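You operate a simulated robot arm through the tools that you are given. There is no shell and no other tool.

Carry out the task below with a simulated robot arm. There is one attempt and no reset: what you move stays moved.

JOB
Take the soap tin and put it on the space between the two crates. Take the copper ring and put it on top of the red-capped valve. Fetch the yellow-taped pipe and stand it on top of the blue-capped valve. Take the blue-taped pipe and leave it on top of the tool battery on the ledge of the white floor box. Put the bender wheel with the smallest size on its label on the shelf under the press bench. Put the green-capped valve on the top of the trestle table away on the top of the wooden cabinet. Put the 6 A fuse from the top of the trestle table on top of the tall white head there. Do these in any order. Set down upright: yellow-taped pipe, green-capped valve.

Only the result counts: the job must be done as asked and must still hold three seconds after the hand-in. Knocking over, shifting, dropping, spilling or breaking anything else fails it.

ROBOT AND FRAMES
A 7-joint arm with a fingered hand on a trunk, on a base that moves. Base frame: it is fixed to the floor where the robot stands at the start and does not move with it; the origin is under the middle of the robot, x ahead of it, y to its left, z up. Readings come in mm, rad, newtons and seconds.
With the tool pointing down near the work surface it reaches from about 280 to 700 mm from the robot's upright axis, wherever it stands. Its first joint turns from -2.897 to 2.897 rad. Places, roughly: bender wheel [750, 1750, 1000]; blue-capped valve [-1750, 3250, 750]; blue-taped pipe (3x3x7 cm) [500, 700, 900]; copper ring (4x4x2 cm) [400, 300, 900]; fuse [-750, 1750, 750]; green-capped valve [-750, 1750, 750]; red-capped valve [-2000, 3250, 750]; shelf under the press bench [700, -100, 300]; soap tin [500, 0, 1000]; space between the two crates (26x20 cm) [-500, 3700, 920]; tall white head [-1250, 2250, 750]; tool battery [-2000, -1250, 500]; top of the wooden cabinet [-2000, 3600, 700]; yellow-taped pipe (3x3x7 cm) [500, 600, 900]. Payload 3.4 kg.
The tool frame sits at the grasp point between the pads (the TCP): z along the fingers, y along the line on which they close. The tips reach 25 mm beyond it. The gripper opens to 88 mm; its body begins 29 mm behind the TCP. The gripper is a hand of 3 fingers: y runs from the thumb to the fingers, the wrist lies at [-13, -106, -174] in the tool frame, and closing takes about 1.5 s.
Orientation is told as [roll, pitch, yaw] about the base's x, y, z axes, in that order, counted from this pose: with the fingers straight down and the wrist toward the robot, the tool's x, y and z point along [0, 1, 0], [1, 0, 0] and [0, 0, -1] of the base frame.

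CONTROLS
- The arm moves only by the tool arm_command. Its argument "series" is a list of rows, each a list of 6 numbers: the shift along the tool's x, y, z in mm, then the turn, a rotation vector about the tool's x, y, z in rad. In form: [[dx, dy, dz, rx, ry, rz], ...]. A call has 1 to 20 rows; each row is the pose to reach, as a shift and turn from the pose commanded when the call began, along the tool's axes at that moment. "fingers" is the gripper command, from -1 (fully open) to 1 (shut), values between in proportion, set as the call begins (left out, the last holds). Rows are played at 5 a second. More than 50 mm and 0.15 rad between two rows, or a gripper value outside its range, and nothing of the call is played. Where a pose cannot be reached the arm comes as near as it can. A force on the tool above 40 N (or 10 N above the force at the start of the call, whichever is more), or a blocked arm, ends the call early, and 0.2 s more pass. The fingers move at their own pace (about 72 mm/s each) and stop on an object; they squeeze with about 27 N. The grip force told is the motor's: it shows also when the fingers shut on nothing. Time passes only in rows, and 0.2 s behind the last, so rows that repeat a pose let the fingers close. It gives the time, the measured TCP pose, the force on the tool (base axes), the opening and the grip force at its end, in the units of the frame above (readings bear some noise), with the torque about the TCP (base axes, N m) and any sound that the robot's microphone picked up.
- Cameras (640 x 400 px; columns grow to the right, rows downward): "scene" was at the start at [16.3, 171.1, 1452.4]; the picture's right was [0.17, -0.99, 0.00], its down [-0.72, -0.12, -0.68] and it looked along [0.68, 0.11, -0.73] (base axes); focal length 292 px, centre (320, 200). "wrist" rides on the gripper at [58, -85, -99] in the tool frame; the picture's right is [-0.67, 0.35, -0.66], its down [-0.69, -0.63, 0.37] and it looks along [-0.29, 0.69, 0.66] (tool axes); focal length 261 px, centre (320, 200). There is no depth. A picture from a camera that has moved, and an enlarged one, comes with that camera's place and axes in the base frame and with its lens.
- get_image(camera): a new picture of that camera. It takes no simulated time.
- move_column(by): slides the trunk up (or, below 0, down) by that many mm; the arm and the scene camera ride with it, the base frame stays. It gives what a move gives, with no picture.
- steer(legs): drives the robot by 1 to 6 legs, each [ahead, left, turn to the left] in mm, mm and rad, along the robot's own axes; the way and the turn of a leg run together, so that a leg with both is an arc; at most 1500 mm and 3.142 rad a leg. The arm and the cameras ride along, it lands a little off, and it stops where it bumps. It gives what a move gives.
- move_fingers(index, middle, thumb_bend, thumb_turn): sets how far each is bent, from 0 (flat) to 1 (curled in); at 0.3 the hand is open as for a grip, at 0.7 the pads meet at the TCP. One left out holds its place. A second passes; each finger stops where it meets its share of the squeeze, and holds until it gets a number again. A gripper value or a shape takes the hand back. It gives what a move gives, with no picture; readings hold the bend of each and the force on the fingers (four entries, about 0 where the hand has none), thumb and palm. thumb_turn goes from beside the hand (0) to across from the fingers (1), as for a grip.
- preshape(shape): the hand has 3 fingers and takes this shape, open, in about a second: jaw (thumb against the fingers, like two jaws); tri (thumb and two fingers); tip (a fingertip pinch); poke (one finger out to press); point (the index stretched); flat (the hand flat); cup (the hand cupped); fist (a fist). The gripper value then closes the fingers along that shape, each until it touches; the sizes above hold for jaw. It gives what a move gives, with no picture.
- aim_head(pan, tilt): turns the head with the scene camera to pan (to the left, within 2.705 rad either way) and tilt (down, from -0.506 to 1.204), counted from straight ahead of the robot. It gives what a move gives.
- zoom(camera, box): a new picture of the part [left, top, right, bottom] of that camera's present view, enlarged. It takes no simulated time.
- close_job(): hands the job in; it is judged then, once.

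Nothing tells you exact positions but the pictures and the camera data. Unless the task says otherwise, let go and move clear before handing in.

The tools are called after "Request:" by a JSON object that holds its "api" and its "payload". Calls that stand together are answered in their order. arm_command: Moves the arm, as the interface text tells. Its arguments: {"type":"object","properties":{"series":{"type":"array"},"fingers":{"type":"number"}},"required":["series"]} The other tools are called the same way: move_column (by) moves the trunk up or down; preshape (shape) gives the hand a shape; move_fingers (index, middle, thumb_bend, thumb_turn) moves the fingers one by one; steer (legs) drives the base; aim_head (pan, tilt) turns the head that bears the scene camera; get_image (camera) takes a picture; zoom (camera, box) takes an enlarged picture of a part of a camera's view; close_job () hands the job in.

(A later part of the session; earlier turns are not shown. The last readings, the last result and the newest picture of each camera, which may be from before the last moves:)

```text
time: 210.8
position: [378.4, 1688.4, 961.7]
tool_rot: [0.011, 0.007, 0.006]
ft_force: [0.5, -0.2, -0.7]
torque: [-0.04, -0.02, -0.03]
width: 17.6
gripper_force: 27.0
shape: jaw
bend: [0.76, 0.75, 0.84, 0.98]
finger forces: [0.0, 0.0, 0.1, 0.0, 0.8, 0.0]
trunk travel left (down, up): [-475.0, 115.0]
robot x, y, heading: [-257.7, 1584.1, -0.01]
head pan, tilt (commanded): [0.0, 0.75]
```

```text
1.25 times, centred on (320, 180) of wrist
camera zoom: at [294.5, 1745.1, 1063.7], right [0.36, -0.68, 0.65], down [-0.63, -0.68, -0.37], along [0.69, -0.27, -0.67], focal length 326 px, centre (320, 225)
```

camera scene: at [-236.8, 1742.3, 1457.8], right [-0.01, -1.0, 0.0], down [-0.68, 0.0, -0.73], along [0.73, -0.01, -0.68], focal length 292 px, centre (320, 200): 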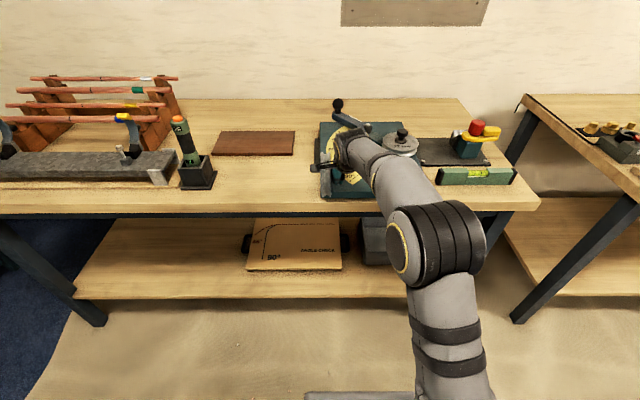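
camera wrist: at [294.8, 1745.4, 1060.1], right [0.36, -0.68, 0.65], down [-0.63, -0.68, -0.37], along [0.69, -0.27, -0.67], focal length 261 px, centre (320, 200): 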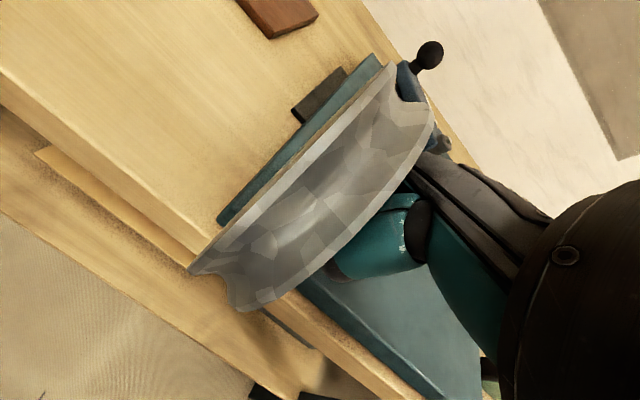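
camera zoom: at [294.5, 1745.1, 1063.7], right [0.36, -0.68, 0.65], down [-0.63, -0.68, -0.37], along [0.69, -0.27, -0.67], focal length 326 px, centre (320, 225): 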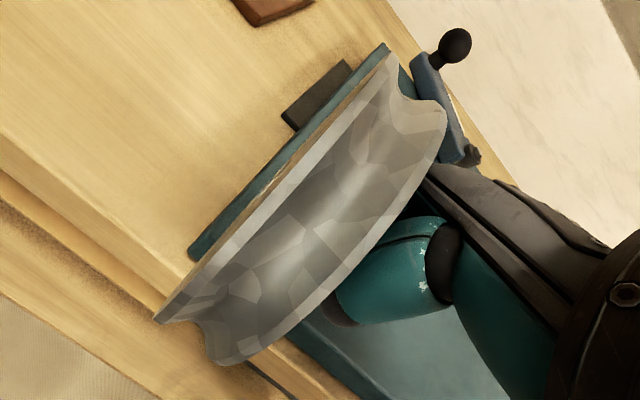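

The wheel stands by itself with the knob loosely inside the hand. I'll open the fingers around the knob, centre on it, and re-grip it in place.

Request:
{"api": "arm_command", "payload": {"series": [[0, 0, 0, 0, 0, 0], [0, 0, 0, 0, 0, 0], [0, 0, 0, 0, 0, 0], [0, 0, 0, 0, 0, 0], [0, 0, 0, 0, 0, 0]], "fingers": -0.7}}

Request:
{"api": "zoom", "payload": {"camera": "scene", "box": [325, 140, 375, 210]}}

Request:
{"api": "zoom", "payload": {"camera": "wrist", "box": [160, 20, 480, 340]}}

```text
time: 211.9
position: [377.8, 1689.6, 962.7]
tool_rot: [0.01, 0.008, 0.005]
ft_force: [0.4, 0.2, 0.2]
torque: [0.01, -0.04, 0.02]
width: 74.8
gripper_force: 0.1
shape: jaw
bend: [0.28, 0.33, 0.43, 0.99]
finger forces: [0.1, 0.1, 0.1, 0.0, 0.2, 0.2]
trunk travel left (down, up): [-475.0, 115.0]
robot x, y, heading: [-259.0, 1586.4, -0.006]
head pan, tilt (commanded): [0.0, 0.75]
```

```text
5.71 times, centred on (350, 175) of scene
camera zoom: at [-236.8, 1742.3, 1457.9], right [-0.01, -1.0, 0.0], down [-0.68, 0.0, -0.73], along [0.73, 0.0, -0.68], focal length 1667 px, centre (149, 343)
```

zoom: 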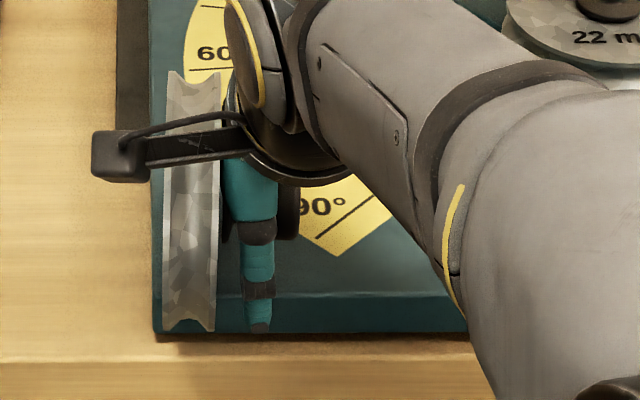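

```text
1.25 times, centred on (320, 180) of wrist
camera zoom: at [294.3, 1745.0, 1063.7], right [0.36, -0.68, 0.65], down [-0.63, -0.68, -0.37], along [0.69, -0.27, -0.67], focal length 326 px, centre (320, 225)
```

zoom: 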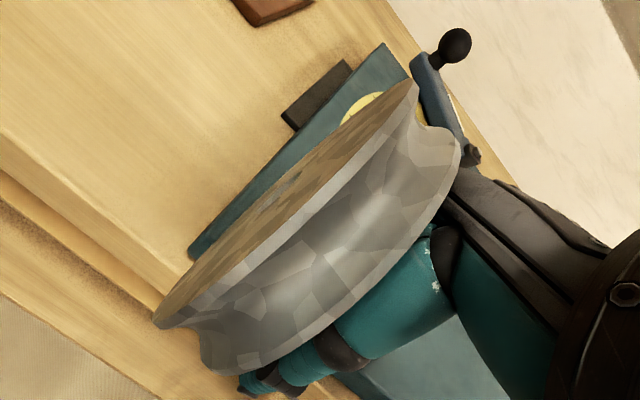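

Request:
{"api": "arm_command", "payload": {"series": [[3, 0, 0, 0, 0, 0], [3, 6, 2, 0, 0, 0], [3, 12, 4, 0, 0, 0], [3, 18, 5, 0, 0, 0], [3, 18, 5, 0, 0, 0]]}}

Request:
{"api": "zoom", "payload": {"camera": "scene", "box": [325, 140, 375, 210]}}

Request:
{"api": "zoom", "payload": {"camera": "wrist", "box": [160, 20, 480, 340]}}

```text
time: 213.2
position: [396.5, 1692.7, 958.2]
tool_rot: [0.009, 0.01, 0.004]
ft_force: [-0.7, -1.1, 0.6]
torque: [0.0, 0.02, -0.01]
width: 74.5
gripper_force: 0.1
shape: jaw
bend: [0.28, 0.33, 0.43, 0.99]
finger forces: [0.0, 0.0, 0.0, 0.0, 0.3, 0.3]
trunk travel left (down, up): [-475.0, 115.0]
robot x, y, heading: [-259.0, 1581.4, -0.01]
head pan, tilt (commanded): [0.0, 0.75]
```

```text
5.71 times, centred on (350, 175) of scene
camera zoom: at [-236.8, 1742.3, 1457.9], right [-0.01, -1.0, 0.0], down [-0.68, 0.0, -0.73], along [0.73, 0.0, -0.68], focal length 1667 px, centre (149, 343)
```

zoom: 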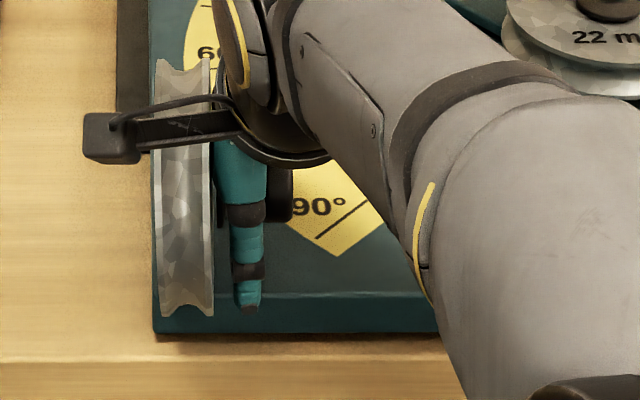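

```text
1.25 times, centred on (320, 180) of wrist
camera zoom: at [312.8, 1748.7, 1058.9], right [0.36, -0.68, 0.65], down [-0.63, -0.68, -0.37], along [0.69, -0.27, -0.67], focal length 326 px, centre (320, 225)
```

zoom: 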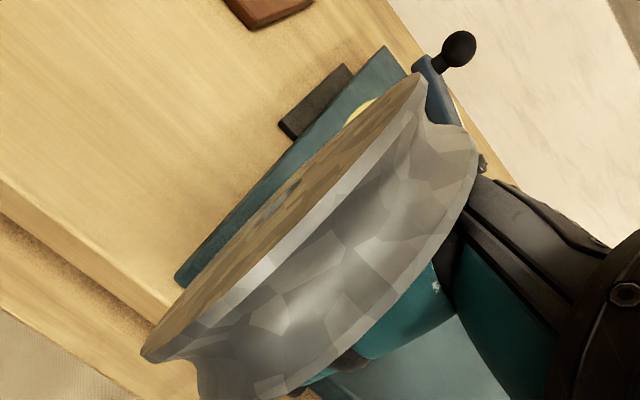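

Request:
{"api": "arm_command", "payload": {"series": [[0, 0, 0, 0, 0, 0], [0, 0, 0, 0, 0, 0], [0, 0, 0, 0, 0, 0], [0, 0, 0, 0, 0, 0], [0, 0, 0, 0, 0, 0], [0, 0, 0, 0, 0, 0], [0, 0, 0, 0, 0, 0], [0, 0, 0, 0, 0, 0]], "fingers": 1}}

Request:
{"api": "zoom", "payload": {"camera": "scene", "box": [325, 140, 375, 210]}}

Request:
{"api": "zoom", "payload": {"camera": "wrist", "box": [160, 20, 480, 340]}}

```text
time: 214.9
position: [396.6, 1691.6, 956.8]
tool_rot: [0.01, 0.006, 0.006]
ft_force: [0.0, -0.7, -0.6]
torque: [0.0, -0.04, -0.01]
width: 0.0
gripper_force: 27.2
shape: jaw
bend: [0.7, 0.7, 0.76, 1.0]
finger forces: [0.3, 0.0, 0.0, 0.1, 1.5, 0.0]
trunk travel left (down, up): [-475.0, 115.0]
robot x, y, heading: [-256.9, 1585.2, -0.007]
head pan, tilt (commanded): [0.0, 0.75]
```

```text
5.71 times, centred on (350, 175) of scene
camera zoom: at [-236.8, 1742.4, 1457.8], right [-0.01, -1.0, 0.0], down [-0.68, 0.0, -0.73], along [0.73, -0.01, -0.68], focal length 1667 px, centre (149, 343)
```

zoom: 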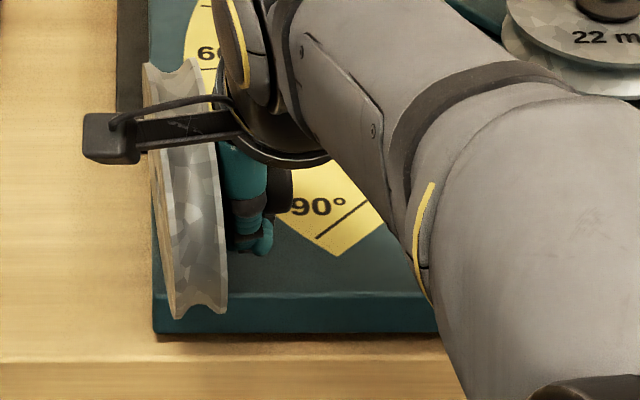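

```text
1.25 times, centred on (320, 180) of wrist
camera zoom: at [312.7, 1748.9, 1058.9], right [0.36, -0.68, 0.65], down [-0.63, -0.68, -0.37], along [0.69, -0.27, -0.67], focal length 326 px, centre (320, 225)
```

zoom: 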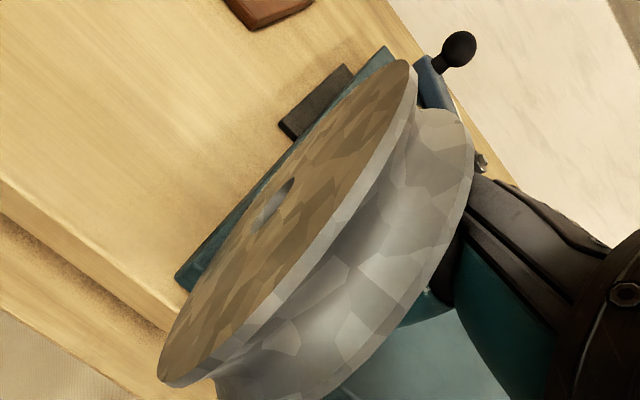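

The fingers closed below the knob. I'll reopen, raise the hand ~14 mm relative to the knob and close again.

Request:
{"api": "arm_command", "payload": {"series": [[0, 0, 0, 0, 0, 0], [0, 0, 0, 0, 0, 0], [0, 0, 0, 0, 0, 0], [0, 0, 0, 0, 0, 0], [0, 0, 0, 0, 0, 0]], "fingers": -0.7}}

Request:
{"api": "zoom", "payload": {"camera": "scene", "box": [325, 140, 375, 210]}}

Request:
{"api": "zoom", "payload": {"camera": "wrist", "box": [160, 20, 480, 340]}}

```text
time: 216.2
position: [395.8, 1691.9, 958.3]
tool_rot: [0.012, 0.008, 0.005]
ft_force: [0.1, -0.8, -0.9]
torque: [-0.03, 0.0, 0.01]
width: 74.5
gripper_force: 0.0
shape: jaw
bend: [0.28, 0.33, 0.43, 0.99]
finger forces: [0.0, 0.1, 0.0, 0.0, 0.4, 0.0]
trunk travel left (down, up): [-475.0, 115.0]
robot x, y, heading: [-257.7, 1584.9, -0.006]
head pan, tilt (commanded): [0.0, 0.75]
```

```text
5.71 times, centred on (350, 175) of scene
camera zoom: at [-236.8, 1742.3, 1457.9], right [-0.01, -1.0, 0.0], down [-0.68, 0.0, -0.73], along [0.73, -0.01, -0.68], focal length 1667 px, centre (149, 343)
```

zoom: 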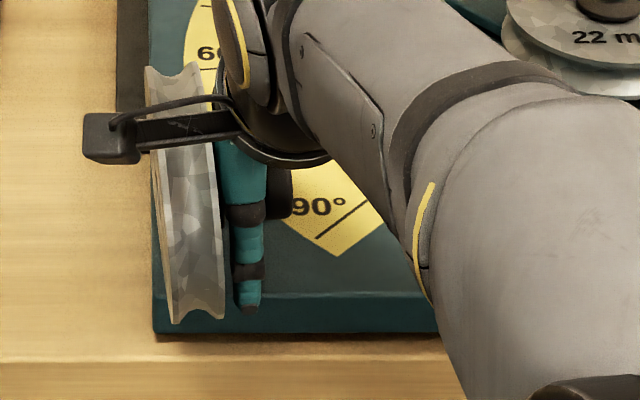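

```text
1.25 times, centred on (320, 180) of wrist
camera zoom: at [312.7, 1748.8, 1058.9], right [0.36, -0.68, 0.65], down [-0.63, -0.68, -0.37], along [0.69, -0.27, -0.67], focal length 326 px, centre (320, 225)
```

zoom: 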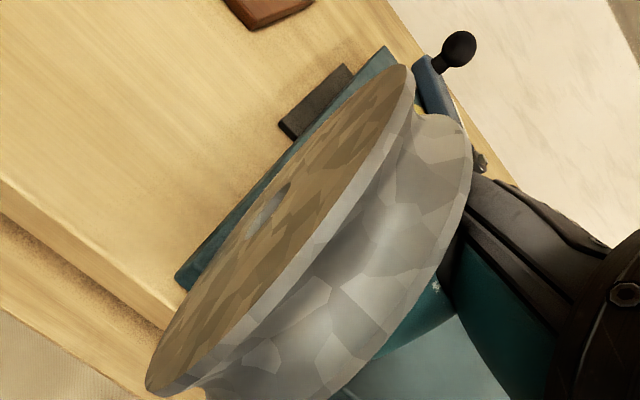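

Request:
{"api": "arm_command", "payload": {"series": [[0, 2, -5, 0, 0, 0], [-2, 4, -11, 0, 0, 0], [-5, 4, -13, 0, 0, 0], [-5, 4, -13, 0, 0, 0]]}}

Request:
{"api": "zoom", "payload": {"camera": "scene", "box": [325, 140, 375, 210]}}

```text
time: 217.2
position: [399.3, 1688.9, 971.4]
tool_rot: [0.011, 0.008, 0.005]
ft_force: [-0.5, -0.8, -0.4]
torque: [-0.02, -0.01, 0.04]
width: 74.8
gripper_force: 0.1
shape: jaw
bend: [0.28, 0.33, 0.43, 0.99]
finger forces: [0.1, 0.1, 0.1, 0.0, 0.4, 0.0]
trunk travel left (down, up): [-475.0, 115.0]
robot x, y, heading: [-257.1, 1582.8, -0.007]
head pan, tilt (commanded): [0.0, 0.75]
```

```text
5.71 times, centred on (350, 175) of scene
camera zoom: at [-236.8, 1742.3, 1457.9], right [-0.01, -1.0, 0.0], down [-0.68, 0.0, -0.73], along [0.73, -0.01, -0.68], focal length 1667 px, centre (149, 343)
```

zoom: 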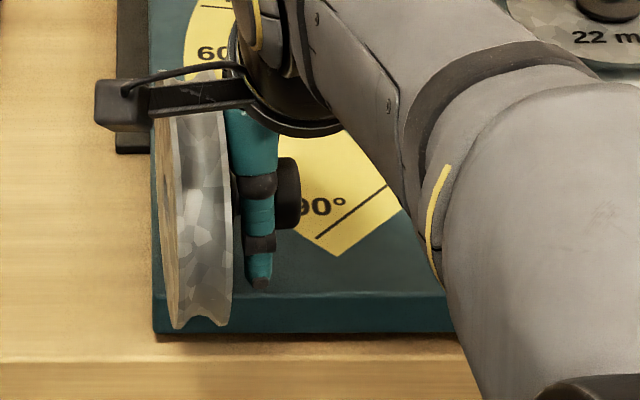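

Request:
{"api": "arm_command", "payload": {"series": [[0, 0, 0, 0, 0, 0], [0, 0, 0, 0, 0, 0], [0, 0, 0, 0, 0, 0], [0, 0, 0, 0, 0, 0], [0, 0, 0, 0, 0, 0], [0, 0, 0, 0, 0, 0], [0, 0, 0, 0, 0, 0], [0, 0, 0, 0, 0, 0]], "fingers": 1}}

Request:
{"api": "zoom", "payload": {"camera": "scene", "box": [325, 140, 375, 210]}}

Request:
{"api": "zoom", "payload": {"camera": "wrist", "box": [160, 20, 480, 340]}}

```text
time: 218.9
position: [399.3, 1687.9, 970.1]
tool_rot: [0.01, 0.006, 0.005]
ft_force: [0.3, 0.9, 0.4]
torque: [0.05, -0.04, 0.01]
width: 7.5
gripper_force: 27.1
shape: jaw
bend: [0.7, 0.7, 0.79, 1.0]
finger forces: [4.9, 5.5, 0.0, 0.1, 12.1, 0.0]
trunk travel left (down, up): [-475.0, 115.0]
robot x, y, heading: [-256.7, 1585.6, -0.006]
head pan, tilt (commanded): [0.0, 0.75]
```

```text
5.71 times, centred on (350, 175) of scene
camera zoom: at [-236.6, 1742.5, 1457.8], right [-0.01, -1.0, 0.0], down [-0.68, 0.0, -0.73], along [0.73, -0.01, -0.68], focal length 1667 px, centre (149, 343)
```

zoom: 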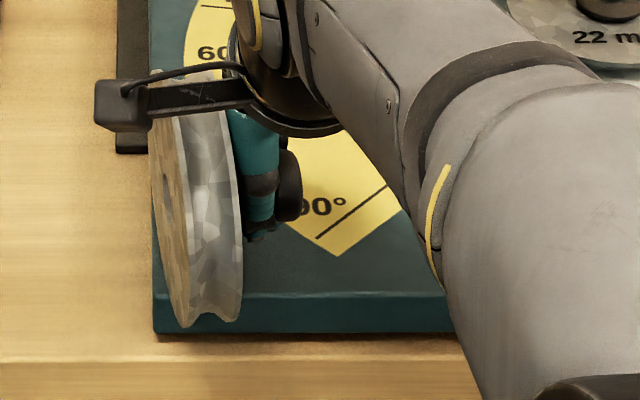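

```text
1.25 times, centred on (320, 180) of wrist
camera zoom: at [316.4, 1744.3, 1071.9], right [0.36, -0.68, 0.65], down [-0.63, -0.68, -0.37], along [0.69, -0.27, -0.67], focal length 326 px, centre (320, 225)
```

zoom: 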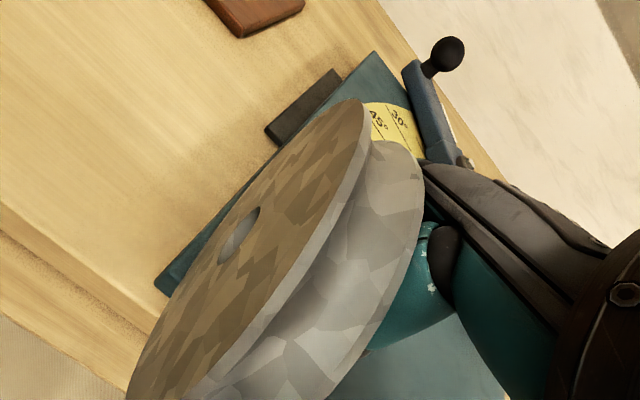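

Request:
{"api": "arm_command", "payload": {"series": [[0, 0, -3, 0, 0, 0], [0, 0, -6, 0, 0, 0], [0, 0, -9, 0, 0, 0], [0, 0, -9, 0, 0, 0]]}}

Request:
{"api": "zoom", "payload": {"camera": "scene", "box": [325, 140, 375, 210]}}

Request:
{"api": "zoom", "payload": {"camera": "wrist", "box": [160, 20, 480, 340]}}

```text
time: 219.9
position: [400.0, 1686.5, 980.1]
tool_rot: [0.011, 0.007, 0.005]
ft_force: [0.4, 0.5, -4.0]
torque: [-0.1, 0.0, 0.02]
width: 7.0
gripper_force: 26.9
shape: jaw
bend: [0.7, 0.7, 0.79, 1.0]
finger forces: [6.7, 3.7, 0.1, 0.1, 10.4, 0.1]
trunk travel left (down, up): [-475.0, 115.0]
robot x, y, heading: [-261.3, 1585.2, -0.017]
head pan, tilt (commanded): [0.0, 0.75]
```

```text
5.71 times, centred on (350, 175) of scene
camera zoom: at [-236.4, 1742.5, 1457.8], right [-0.01, -1.0, 0.0], down [-0.68, 0.0, -0.73], along [0.73, -0.01, -0.68], focal length 1667 px, centre (149, 343)
```

zoom: 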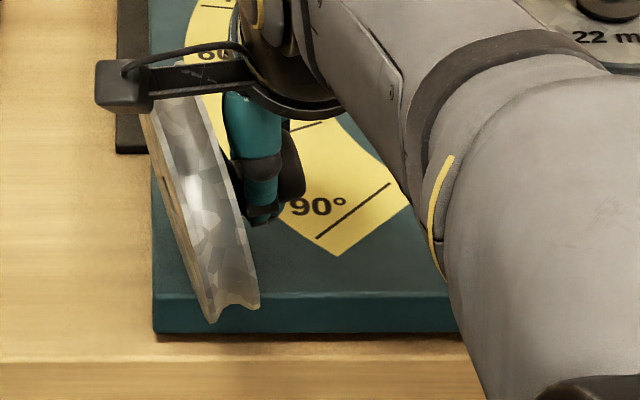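

```text
1.25 times, centred on (320, 180) of wrist
camera zoom: at [316.9, 1743.8, 1080.5], right [0.36, -0.68, 0.65], down [-0.63, -0.68, -0.37], along [0.69, -0.27, -0.67], focal length 326 px, centre (320, 225)
```

zoom: 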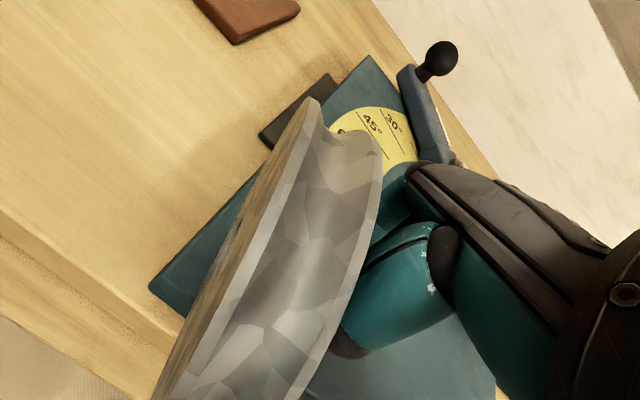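

The wheel is now hooked by its knob stem and lifted free. I'll raise it carefully and carry it over the clear bench area in front of the mat, to lay it flat and re-grip properly.

Request:
{"api": "arm_command", "payload": {"series": [[0, 0, -8, 0, 0, 0], [0, 0, -16, 0, 0, 0], [0, 0, -26, 0, 0, 0], [0, 0, -36, 0, 0, 0], [0, 0, -48, 0, 0, 0], [0, 0, -60, 0, 0, 0], [0, 0, -60, 0, 0, 0]]}}

Request:
{"api": "zoom", "payload": {"camera": "scene", "box": [290, 80, 450, 220]}}

Request:
{"api": "get_image", "payload": {"camera": "wrist"}}

```text
time: 221.6
position: [401.1, 1687.9, 1039.7]
tool_rot: [0.011, 0.006, 0.005]
ft_force: [0.1, -0.3, -4.2]
torque: [-0.09, -0.08, -0.02]
width: 7.2
gripper_force: 27.0
shape: jaw
bend: [0.7, 0.7, 0.79, 1.0]
finger forces: [6.7, 3.7, 0.0, 0.1, 10.3, 0.0]
trunk travel left (down, up): [-475.0, 115.0]
robot x, y, heading: [-258.5, 1587.5, -0.007]
head pan, tilt (commanded): [0.0, 0.75]
```

```text
2.86 times, centred on (370, 150) of scene
camera zoom: at [-236.4, 1742.5, 1457.8], right [-0.01, -1.0, 0.0], down [-0.68, 0.0, -0.73], along [0.73, -0.01, -0.68], focal length 834 px, centre (177, 343)
```

zoom: 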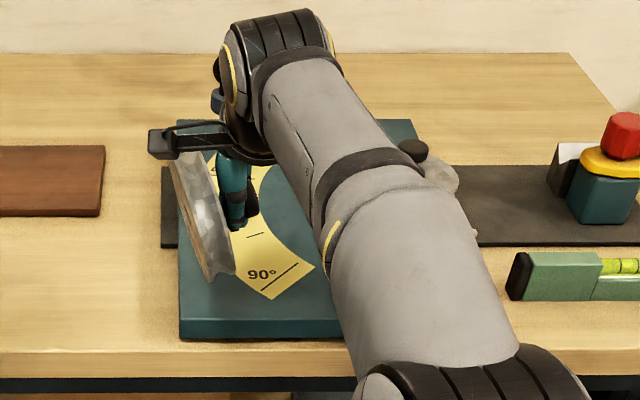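

```text
taken
camera wrist: at [317.4, 1744.4, 1141.1], right [0.36, -0.68, 0.65], down [-0.63, -0.68, -0.37], along [0.69, -0.27, -0.67], focal length 261 px, centre (320, 200)
```

wrist: 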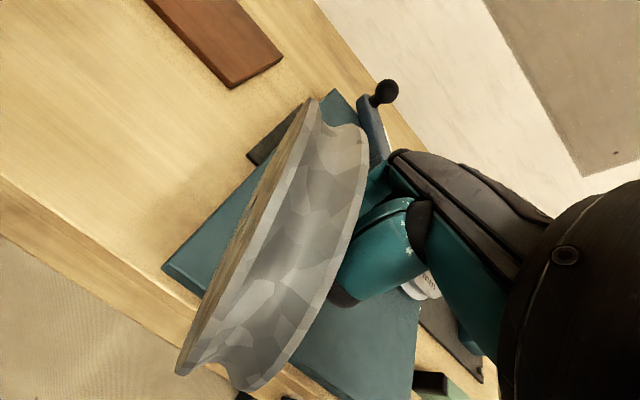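

Stable, and the plate's corner is where it was. I'll shift the robot left (slowly, at this safe height) so the wheel is above the clear bench area.

Request:
{"api": "steer", "payload": {"legs": [[0, 142, 0]]}}

Request:
{"api": "get_image", "payload": {"camera": "scene"}}

```text
time: 222.9
position: [401.7, 1827.7, 1039.8]
tool_rot: [0.01, 0.008, 0.006]
ft_force: [0.0, 0.0, -3.5]
torque: [-0.09, -0.05, -0.01]
width: 6.8
gripper_force: 27.0
shape: jaw
bend: [0.7, 0.7, 0.79, 1.0]
finger forces: [6.7, 3.7, 0.0, 0.0, 10.2, 0.0]
trunk travel left (down, up): [-475.0, 115.0]
robot x, y, heading: [-256.9, 1725.3, -0.005]
head pan, tilt (commanded): [0.0, 0.75]
```

```text
taken
camera scene: at [-235.3, 1882.6, 1457.8], right [-0.01, -1.0, 0.0], down [-0.68, 0.0, -0.73], along [0.73, -0.01, -0.68], focal length 292 px, centre (320, 200)
```

scene: 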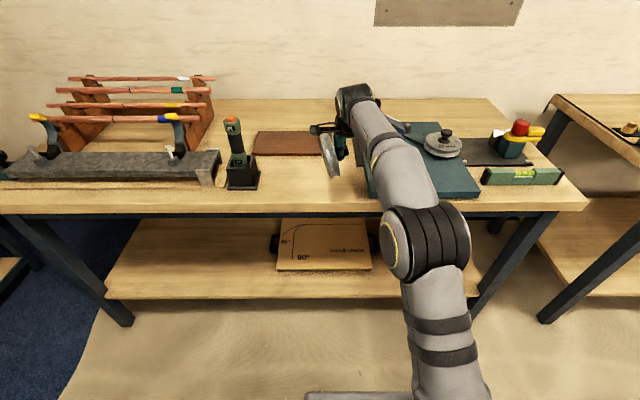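

Request:
{"api": "steer", "payload": {"legs": [[90, 0, 0]]}}

Request:
{"api": "zoom", "payload": {"camera": "scene", "box": [270, 90, 430, 220]}}

Request:
{"api": "get_image", "payload": {"camera": "wrist"}}

```text
time: 224.0
position: [493.7, 1827.0, 1038.1]
tool_rot: [0.011, 0.009, 0.004]
ft_force: [0.5, 0.6, -3.1]
torque: [-0.08, -0.05, 0.04]
width: 7.1
gripper_force: 26.8
shape: jaw
bend: [0.7, 0.7, 0.79, 1.0]
finger forces: [6.8, 3.6, 0.0, 0.0, 10.4, 0.0]
trunk travel left (down, up): [-475.0, 115.0]
robot x, y, heading: [-170.8, 1722.8, -0.006]
head pan, tilt (commanded): [0.0, 0.75]
```

```text
3.08 times, centred on (350, 155) of scene
camera zoom: at [-144.2, 1881.5, 1457.8], right [-0.01, -1.0, 0.0], down [-0.68, 0.0, -0.73], along [0.73, -0.01, -0.68], focal length 898 px, centre (228, 338)
```

zoom: 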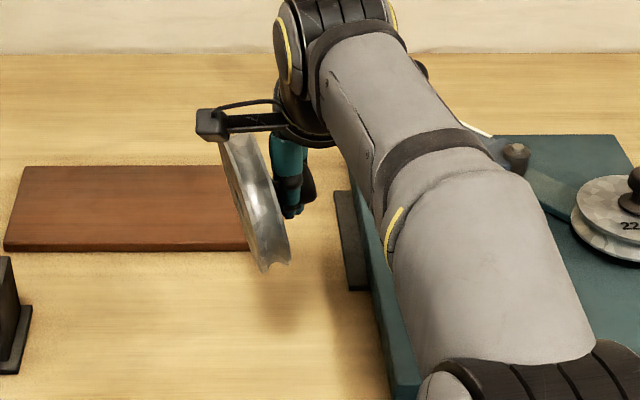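

```text
taken
camera wrist: at [409.3, 1883.5, 1140.5], right [0.36, -0.68, 0.65], down [-0.63, -0.68, -0.37], along [0.69, -0.27, -0.67], focal length 261 px, centre (320, 200)
```

wrist: 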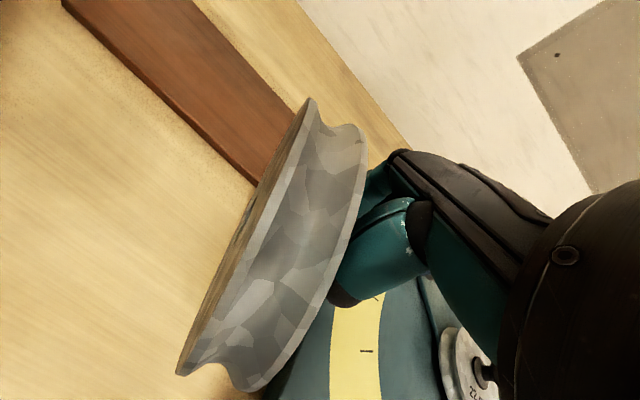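

Request:
{"api": "arm_command", "payload": {"series": [[0, 0, 15, 0, 0, 0], [0, 0, 30, 0, 0, 0], [0, 0, 45, 0, 0, 0], [0, 0, 60, 0, 0, 0], [0, 0, 70, 0, 0, 0], [0, 0, 70, 0, 0, 0]]}}

Request:
{"api": "zoom", "payload": {"camera": "scene", "box": [270, 90, 430, 220]}}

```text
time: 225.4
position: [490.8, 1829.4, 969.6]
tool_rot: [0.011, 0.007, 0.004]
ft_force: [0.3, 0.2, -3.4]
torque: [-0.06, -0.08, 0.01]
width: 7.0
gripper_force: 27.0
shape: jaw
bend: [0.7, 0.7, 0.79, 1.0]
finger forces: [6.8, 3.6, 0.0, 0.1, 10.2, 0.0]
trunk travel left (down, up): [-475.0, 115.0]
robot x, y, heading: [-172.2, 1726.8, -0.008]
head pan, tilt (commanded): [0.0, 0.75]
```

```text
3.08 times, centred on (350, 155) of scene
camera zoom: at [-145.0, 1881.5, 1457.8], right [-0.01, -1.0, 0.0], down [-0.68, 0.0, -0.73], along [0.73, -0.01, -0.68], focal length 898 px, centre (228, 338)
```

zoom: 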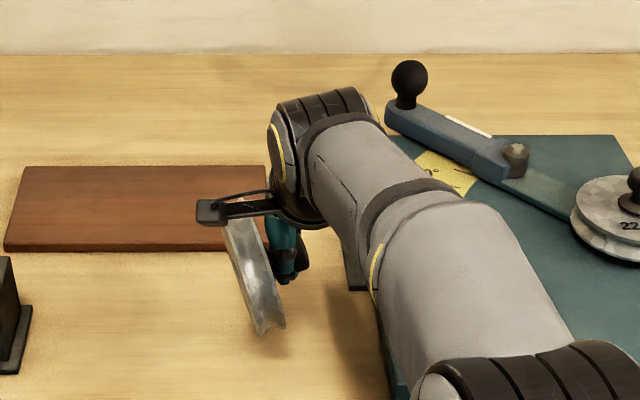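

Request:
{"api": "arm_command", "payload": {"series": [[0, 0, 4, 0, 0, 0], [0, 0, 8, 0, 0, 0], [0, 0, 12, 0, 0, 0], [0, 0, 12, 0, 0, 0]]}}

Request:
{"api": "arm_command", "payload": {"series": [[0, 0, 3, 0, 0, 0], [0, 0, 6, 0, 0, 0], [0, 0, 6, 0, 0, 0]]}}

```text
time: 226.4
position: [491.8, 1829.0, 958.8]
tool_rot: [0.011, 0.008, 0.003]
ft_force: [0.4, -1.0, -2.9]
torque: [-0.11, -0.05, -0.04]
width: 6.8
gripper_force: 27.4
shape: jaw
bend: [0.7, 0.7, 0.79, 1.0]
finger forces: [6.9, 3.7, 0.0, 0.1, 10.2, 0.0]
trunk travel left (down, up): [-475.0, 115.0]
robot x, y, heading: [-166.6, 1721.5, -0.012]
head pan, tilt (commanded): [0.0, 0.75]
```

```text
time: 227.2
position: [491.0, 1828.1, 951.7]
tool_rot: [0.011, 0.007, 0.004]
ft_force: [0.4, -0.2, -3.4]
torque: [-0.08, -0.05, 0.0]
width: 6.9
gripper_force: 26.4
shape: jaw
bend: [0.7, 0.7, 0.79, 1.0]
finger forces: [6.8, 3.6, 0.0, 0.0, 10.3, 0.1]
trunk travel left (down, up): [-475.0, 115.0]
robot x, y, heading: [-164.4, 1722.5, -0.001]
head pan, tilt (commanded): [0.0, 0.75]
```

Request:
{"api": "arm_command", "payload": {"series": [[0, 0, 3, 0, 0, 0], [0, 0, 6, 0, 0, 0], [0, 0, 6, 0, 0, 0]]}}

Request:
{"api": "arm_command", "payload": {"series": [[0, 0, 3, 0, 0, 0], [0, 0, 6, 0, 0, 0], [0, 0, 6, 0, 0, 0]]}}

Request:
{"api": "zoom", "payload": {"camera": "scene", "box": [270, 90, 430, 220]}}

```text
time: 228.0
position: [490.4, 1828.4, 945.5]
tool_rot: [0.012, 0.006, 0.004]
ft_force: [0.1, 0.0, -3.1]
torque: [-0.1, -0.06, -0.03]
width: 6.8
gripper_force: 27.0
shape: jaw
bend: [0.7, 0.7, 0.79, 1.0]
finger forces: [6.9, 3.5, 0.0, 0.0, 10.2, 0.1]
trunk travel left (down, up): [-475.0, 115.0]
robot x, y, heading: [-167.5, 1723.9, -0.011]
head pan, tilt (commanded): [0.0, 0.75]
```

```text
time: 228.8
position: [490.6, 1827.8, 939.7]
tool_rot: [0.012, 0.005, 0.005]
ft_force: [1.3, -1.4, 3.3]
torque: [-0.02, 0.04, 0.04]
width: 6.5
gripper_force: 27.3
shape: jaw
bend: [0.7, 0.7, 0.79, 1.0]
finger forces: [3.1, 1.7, 0.1, 0.0, 5.3, 0.0]
trunk travel left (down, up): [-475.0, 115.0]
robot x, y, heading: [-169.0, 1721.4, -0.011]
head pan, tilt (commanded): [0.0, 0.75]
```

```text
3.08 times, centred on (350, 155) of scene
camera zoom: at [-145.8, 1881.0, 1458.0], right [-0.01, -1.0, 0.0], down [-0.68, 0.0, -0.73], along [0.73, 0.0, -0.68], focal length 898 px, centre (228, 338)
```

zoom: 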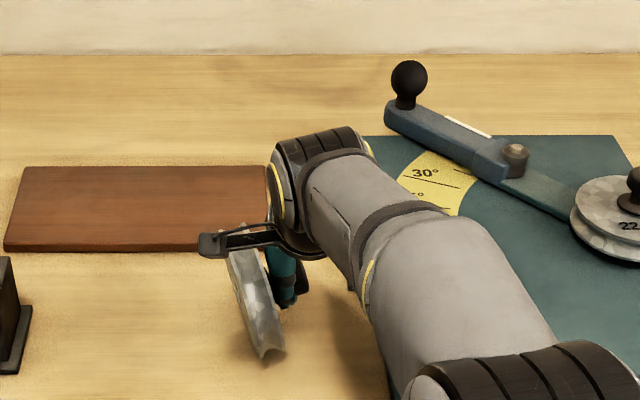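

The rim touches the bench. Now I'll swing the hand left in an arc so the wheel pivots down toward flat.

Request:
{"api": "arm_command", "payload": {"series": [[6, 0, 0, 0, 0, 0], [12, 0, -0.5, 0, 0, 0], [19, 0, -0.8, 0, 0, 0], [26, 0, 0.5, 0, 0, 0], [32, 0, 2, 0, 0, 0], [38.5, 0, 3.5, 0, 0, 0], [38.5, 0, 3.5, 0, 0, 0]]}}

Request:
{"api": "zoom", "payload": {"camera": "scene", "box": [270, 90, 430, 220]}}

Request:
{"api": "get_image", "payload": {"camera": "wrist"}}

```text
time: 230.4
position: [489.4, 1867.2, 936.8]
tool_rot: [0.011, 0.007, 0.005]
ft_force: [1.6, -1.7, 4.2]
torque: [-0.08, 0.04, 0.01]
width: 6.3
gripper_force: 26.5
shape: jaw
bend: [0.7, 0.7, 0.79, 1.0]
finger forces: [2.4, 0.0, 0.0, 0.0, 1.8, 0.0]
trunk travel left (down, up): [-475.0, 115.0]
robot x, y, heading: [-166.4, 1721.7, -0.008]
head pan, tilt (commanded): [0.0, 0.75]
```

```text
3.08 times, centred on (350, 155) of scene
camera zoom: at [-145.8, 1880.9, 1457.9], right [-0.01, -1.0, 0.0], down [-0.68, 0.0, -0.73], along [0.73, 0.0, -0.68], focal length 898 px, centre (228, 338)
```

zoom: 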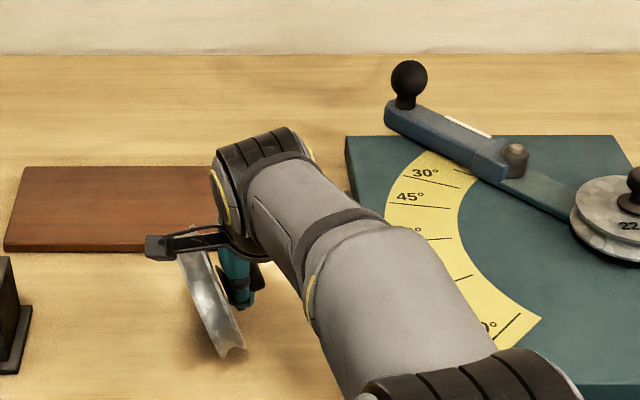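

```text
taken
camera wrist: at [407.4, 1923.1, 1039.1], right [0.36, -0.68, 0.65], down [-0.63, -0.68, -0.37], along [0.69, -0.27, -0.67], focal length 261 px, centre (320, 200)
```

wrist: 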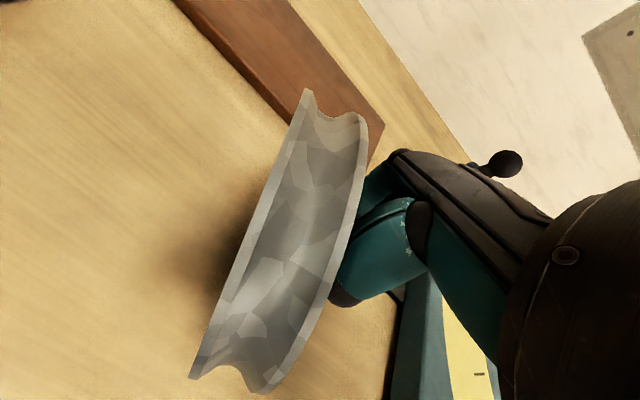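

Request:
{"api": "arm_command", "payload": {"series": [[0, 0, 0, 0, 0, 0], [0, 0, 0, 0, 0, 0], [0, 0, 0, 0, 0, 0], [0, 0, 0, 0, 0, 0], [0, 0, 0, 0, 0, 0]], "fingers": -0.7}}

Request:
{"api": "zoom", "payload": {"camera": "scene", "box": [270, 90, 430, 220]}}

Request:
{"api": "get_image", "payload": {"camera": "wrist"}}

```text
time: 231.6
position: [491.0, 1866.4, 936.9]
tool_rot: [0.01, 0.006, 0.005]
ft_force: [-0.1, -0.2, -0.3]
torque: [-0.02, 0.01, -0.04]
width: 74.8
gripper_force: 0.1
shape: jaw
bend: [0.28, 0.33, 0.43, 0.99]
finger forces: [0.0, 0.1, 0.1, 0.0, 0.1, 0.1]
trunk travel left (down, up): [-475.0, 115.0]
robot x, y, heading: [-162.2, 1726.9, -0.008]
head pan, tilt (commanded): [0.0, 0.75]
```

```text
3.08 times, centred on (350, 155) of scene
camera zoom: at [-145.5, 1881.4, 1457.8], right [-0.01, -1.0, 0.0], down [-0.68, 0.0, -0.73], along [0.73, -0.01, -0.68], focal length 898 px, centre (228, 338)
```

zoom: 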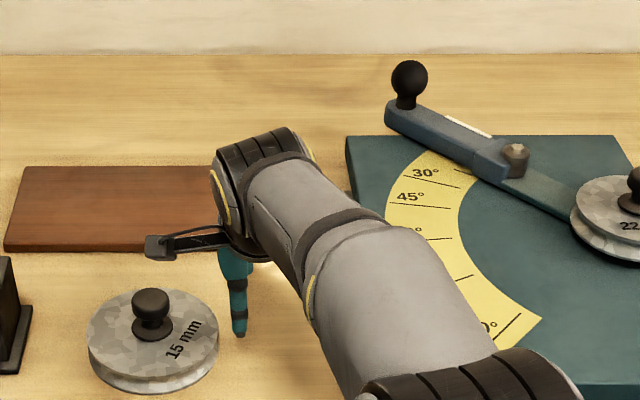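

```text
taken
camera wrist: at [407.5, 1923.5, 1038.8], right [0.36, -0.68, 0.65], down [-0.63, -0.68, -0.37], along [0.69, -0.27, -0.67], focal length 261 px, centre (320, 200)
```

wrist: 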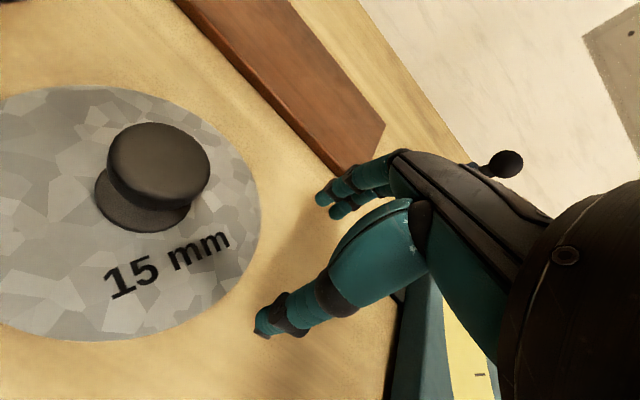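

The wheel settled flat, knob up, on the clear bench area; nothing else moved. I'll raise the hand, go above the knob and grip it again.

Request:
{"api": "arm_command", "payload": {"series": [[0, 0, -30, 0, 0, 0], [0, 0, -65, 0, 0, 0], [30, -15, -75, 0, 0, 0], [60, -30, -75, 0, 0, 0], [80, -41, -75, 0, 0, 0], [80, -41, -75, 0, 0, 0]], "fingers": -1}}

Request:
{"api": "get_image", "payload": {"camera": "wrist"}}

Request:
{"api": "zoom", "payload": {"camera": "scene", "box": [230, 90, 390, 220]}}

```text
time: 233.0
position: [449.6, 1946.9, 1011.0]
tool_rot: [0.011, 0.007, 0.005]
ft_force: [-0.2, -0.1, 0.0]
torque: [0.03, 0.03, -0.01]
width: 87.8
gripper_force: 0.0
shape: jaw
bend: [0.3, 0.3, 0.3, 0.98]
finger forces: [0.0, 0.0, 0.0, 0.0, 0.1, 0.0]
trunk travel left (down, up): [-475.0, 115.0]
robot x, y, heading: [-168.1, 1725.3, -0.01]
head pan, tilt (commanded): [0.0, 0.75]
```

```text
taken
camera wrist: at [366.9, 2003.1, 1112.8], right [0.36, -0.68, 0.65], down [-0.63, -0.68, -0.37], along [0.69, -0.27, -0.67], focal length 261 px, centre (320, 200)
```

wrist: 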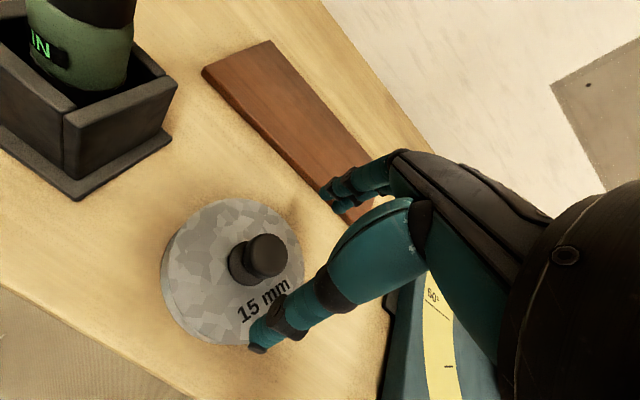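

```text
3.08 times, centred on (310, 155) of scene
camera zoom: at [-145.5, 1881.5, 1457.8], right [-0.01, -1.0, 0.0], down [-0.68, 0.0, -0.73], along [0.73, -0.01, -0.68], focal length 898 px, centre (351, 338)
```

zoom: 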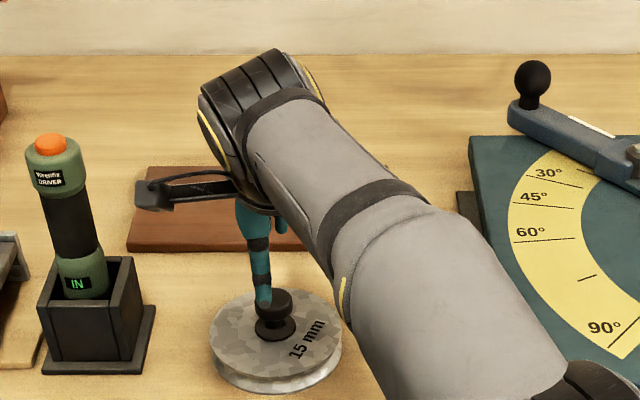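

Request:
{"api": "arm_command", "payload": {"series": [[4, 2, 15, 0, 0, 0], [8.5, 3.4, 35, 0, 0, 0], [8.5, 3.4, 35, 0, 0, 0]]}}

Request:
{"api": "get_image", "payload": {"camera": "wrist"}}

```text
time: 233.8
position: [454.0, 1955.1, 976.0]
tool_rot: [0.012, 0.007, 0.006]
ft_force: [-0.1, -0.6, -0.1]
torque: [0.0, -0.05, -0.01]
width: 87.4
gripper_force: 0.1
shape: jaw
bend: [0.3, 0.3, 0.3, 0.98]
finger forces: [0.0, 0.0, 0.0, 0.0, 0.1, 0.0]
trunk travel left (down, up): [-475.0, 115.0]
robot x, y, heading: [-166.0, 1727.4, -0.004]
head pan, tilt (commanded): [0.0, 0.75]
```

```text
taken
camera wrist: at [370.3, 2010.8, 1078.2], right [0.36, -0.68, 0.65], down [-0.63, -0.68, -0.37], along [0.69, -0.27, -0.67], focal length 261 px, centre (320, 200)
```

wrist: 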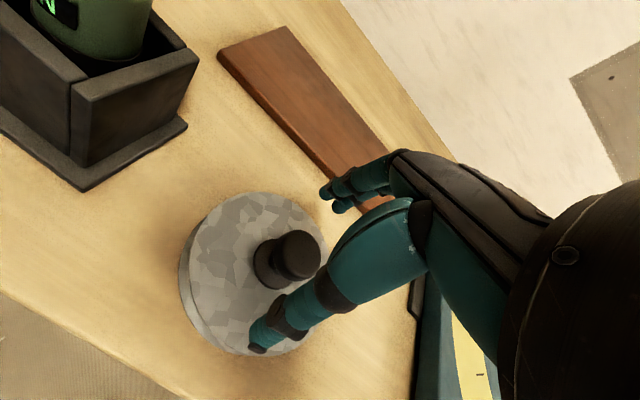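

Request:
{"api": "arm_command", "payload": {"series": [[0, 0, 12, 0, 0, 0], [0, 0, 24, 0, 0, 0], [0, 0, 31, 0, 0, 0], [0, 0, 35, 0, 0, 0], [0, 0, 35, 0, 0, 0]]}}

Request:
{"api": "arm_command", "payload": {"series": [[0, 0, 0, 0, 0, 0], [0, 0, 0, 0, 0, 0], [0, 0, 0, 0, 0, 0], [0, 0, 0, 0, 0, 0], [0, 0, 0, 0, 0, 0], [0, 0, 0, 0, 0, 0], [0, 0, 0, 0, 0, 0], [0, 0, 0, 0, 0, 0]], "fingers": 1}}

Request:
{"api": "zoom", "payload": {"camera": "wrist", "box": [160, 140, 440, 400]}}

```text
time: 235.0
position: [452.9, 1955.4, 942.5]
tool_rot: [0.012, 0.007, 0.005]
ft_force: [0.6, 0.1, 0.7]
torque: [0.03, -0.02, -0.01]
width: 87.6
gripper_force: 0.1
shape: jaw
bend: [0.3, 0.3, 0.3, 0.98]
finger forces: [0.0, 0.1, 0.0, 0.1, 0.1, 0.0]
trunk travel left (down, up): [-475.0, 115.0]
robot x, y, heading: [-166.0, 1724.6, -0.006]
head pan, tilt (commanded): [0.0, 0.75]
```

```text
time: 236.8
position: [452.5, 1956.3, 942.0]
tool_rot: [0.009, 0.008, 0.005]
ft_force: [0.5, 0.6, -0.9]
torque: [0.01, 0.0, 0.01]
width: 1.6
gripper_force: 27.2
shape: jaw
bend: [0.75, 0.55, 0.43, 1.0]
finger forces: [0.0, 0.1, 0.1, 0.0, 0.1, 0.0]
trunk travel left (down, up): [-475.0, 115.0]
robot x, y, heading: [-165.3, 1722.1, -0.004]
head pan, tilt (commanded): [0.0, 0.75]
```

```text
1.54 times, centred on (300, 270) of wrist
camera zoom: at [369.5, 2012.0, 1044.4], right [0.36, -0.68, 0.65], down [-0.63, -0.68, -0.37], along [0.69, -0.27, -0.67], focal length 401 px, centre (351, 92)
```

zoom: 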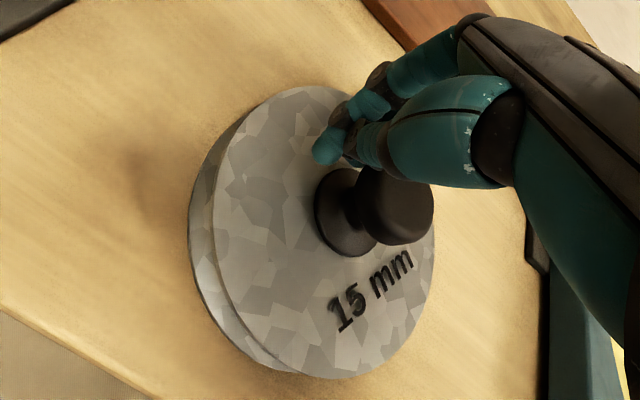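

The knob slipped out to the near side of the thumb (hand was a bit too high). I'll raise with the hand still closed, then reopen and retry lower.

Request:
{"api": "arm_command", "payload": {"series": [[0, 0, -10, 0, 0, 0], [0, 0, -25, 0, 0, 0], [0, 0, -45, 0, 0, 0], [0, 0, -60, 0, 0, 0], [0, 0, -60, 0, 0, 0]]}}

Request:
{"api": "arm_command", "payload": {"series": [[0, 0, 0, 0, 0, 0], [0, 0, 0, 0, 0, 0], [0, 0, 0, 0, 0, 0], [0, 0, 0, 0, 0, 0], [0, 0, 0, 0, 0, 0], [0, 0, 0, 0, 0, 0], [0, 0, 0, 0, 0, 0]], "fingers": -1}}

Request:
{"api": "get_image", "payload": {"camera": "wrist"}}

Request:
{"api": "zoom", "payload": {"camera": "scene", "box": [230, 90, 390, 220]}}

```text
time: 238.0
position: [453.2, 1952.0, 1003.8]
tool_rot: [0.011, 0.006, 0.004]
ft_force: [-0.4, -0.1, -0.9]
torque: [0.02, 0.02, -0.03]
width: 1.6
gripper_force: 26.7
shape: jaw
bend: [0.75, 0.56, 0.43, 1.0]
finger forces: [0.0, 0.0, 0.1, 0.2, 0.1, 0.1]
trunk travel left (down, up): [-475.0, 115.0]
robot x, y, heading: [-165.1, 1726.4, -0.005]
head pan, tilt (commanded): [0.0, 0.75]
```

```text
time: 239.6
position: [454.5, 1953.3, 1003.3]
tool_rot: [0.011, 0.008, 0.005]
ft_force: [1.1, -0.2, 0.1]
torque: [-0.01, 0.02, -0.02]
width: 87.4
gripper_force: 0.1
shape: jaw
bend: [0.3, 0.3, 0.3, 0.98]
finger forces: [0.1, 0.1, 0.0, 0.1, 0.0, 0.0]
trunk travel left (down, up): [-475.0, 115.0]
robot x, y, heading: [-166.4, 1720.3, -0.007]
head pan, tilt (commanded): [0.0, 0.75]
```

```text
taken
camera wrist: at [370.7, 2009.6, 1104.5], right [0.36, -0.68, 0.65], down [-0.63, -0.68, -0.37], along [0.69, -0.27, -0.67], focal length 261 px, centre (320, 200)
```

wrist: 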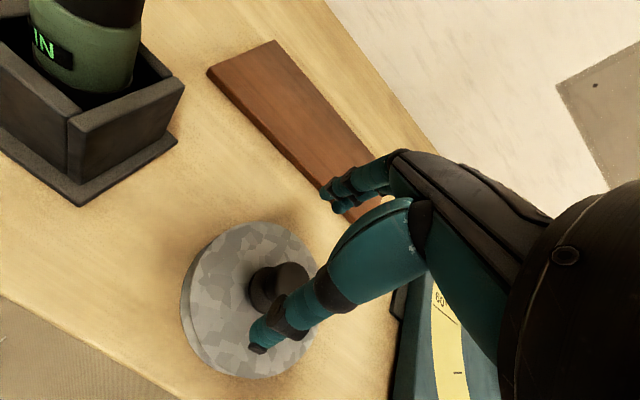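

```text
3.08 times, centred on (310, 155) of scene
camera zoom: at [-145.5, 1881.4, 1457.8], right [-0.01, -1.0, 0.0], down [-0.68, 0.0, -0.73], along [0.73, -0.01, -0.68], focal length 898 px, centre (351, 338)
```

zoom: 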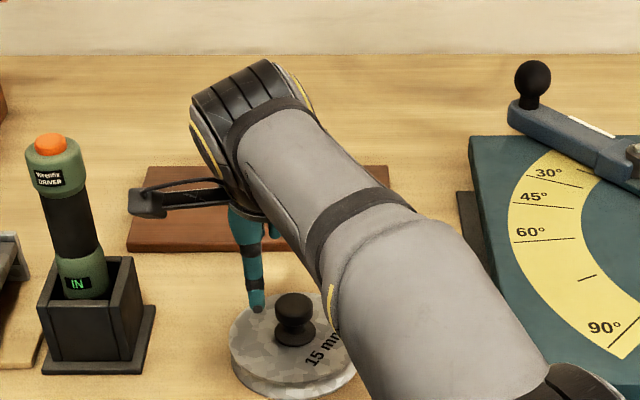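

Request:
{"api": "zoom", "payload": {"camera": "wrist", "box": [170, 200, 370, 400]}}

```text
2.00 times, centred on (270, 300) of wrist
camera zoom: at [370.7, 2009.6, 1104.5], right [0.36, -0.68, 0.65], down [-0.63, -0.68, -0.37], along [0.69, -0.27, -0.67], focal length 521 px, centre (420, 0)
```

zoom: 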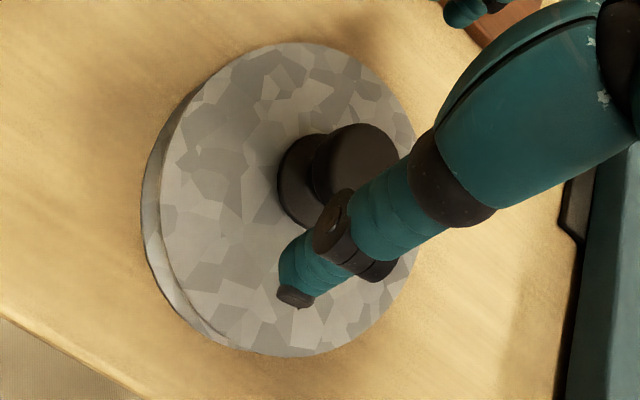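

Request:
{"api": "arm_command", "payload": {"series": [[-12, 0, 0, 0, 0, 0], [-23, 0, 0, 0, 0, 0], [-23, 0, 20, 0, 0, 0], [-23, 0, 20, 0, 0, 0]]}}

Request:
{"api": "zoom", "payload": {"camera": "wrist", "box": [110, 160, 430, 360]}}

```text
time: 240.6
position: [453.9, 1931.1, 982.5]
tool_rot: [0.01, 0.007, 0.005]
ft_force: [0.5, 0.0, 0.4]
torque: [-0.02, 0.02, -0.01]
width: 87.7
gripper_force: 0.1
shape: jaw
bend: [0.3, 0.3, 0.3, 0.98]
finger forces: [0.0, 0.1, 0.1, 0.1, 0.0, 0.1]
trunk travel left (down, up): [-475.0, 115.0]
robot x, y, heading: [-170.7, 1725.2, -0.009]
head pan, tilt (commanded): [0.0, 0.75]
```

```text
2.00 times, centred on (270, 260) of wrist
camera zoom: at [369.6, 1987.6, 1083.8], right [0.36, -0.68, 0.65], down [-0.63, -0.68, -0.37], along [0.69, -0.27, -0.67], focal length 521 px, centre (420, 80)
```

zoom: 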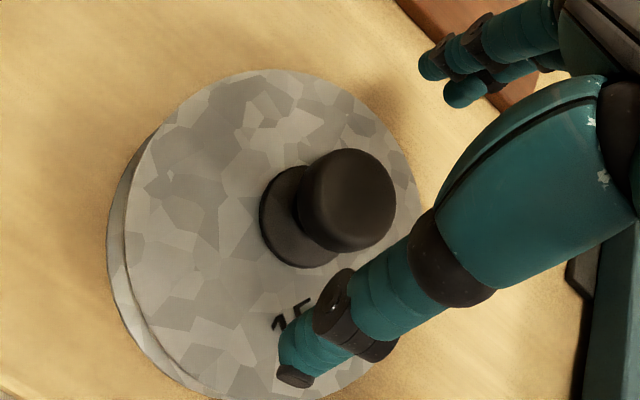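

Request:
{"api": "arm_command", "payload": {"series": [[0, 0, 12, 0, 0, 0], [0, 0, 24, 0, 0, 0], [0, 0, 36, 0, 0, 0], [0, 0, 44, 0, 0, 0], [0, 0, 49, 0, 0, 0], [0, 0, 49, 0, 0, 0]]}}

Request:
{"api": "zoom", "payload": {"camera": "wrist", "box": [110, 160, 430, 360]}}

```text
time: 242.0
position: [452.2, 1932.3, 931.8]
tool_rot: [0.009, 0.006, 0.006]
ft_force: [0.1, -0.1, 0.0]
torque: [-0.01, -0.02, 0.0]
width: 87.7
gripper_force: 0.1
shape: jaw
bend: [0.3, 0.3, 0.3, 0.98]
finger forces: [0.0, 0.0, 0.1, 0.0, 0.1, 0.0]
trunk travel left (down, up): [-475.0, 115.0]
robot x, y, heading: [-168.7, 1724.7, -0.007]
head pan, tilt (commanded): [0.0, 0.75]
```

```text
2.00 times, centred on (270, 260) of wrist
camera zoom: at [369.0, 1988.3, 1034.4], right [0.36, -0.68, 0.65], down [-0.63, -0.68, -0.37], along [0.69, -0.27, -0.67], focal length 521 px, centre (420, 80)
```

zoom: 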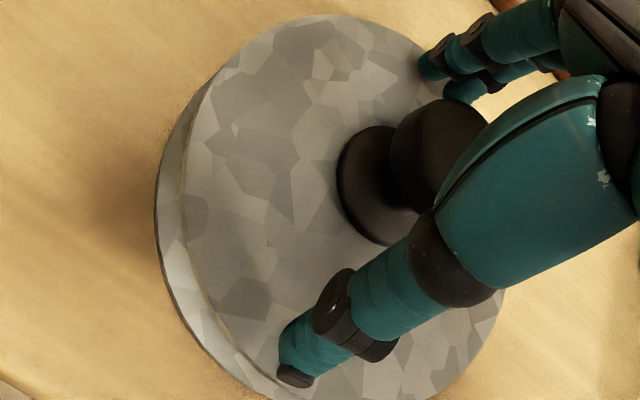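

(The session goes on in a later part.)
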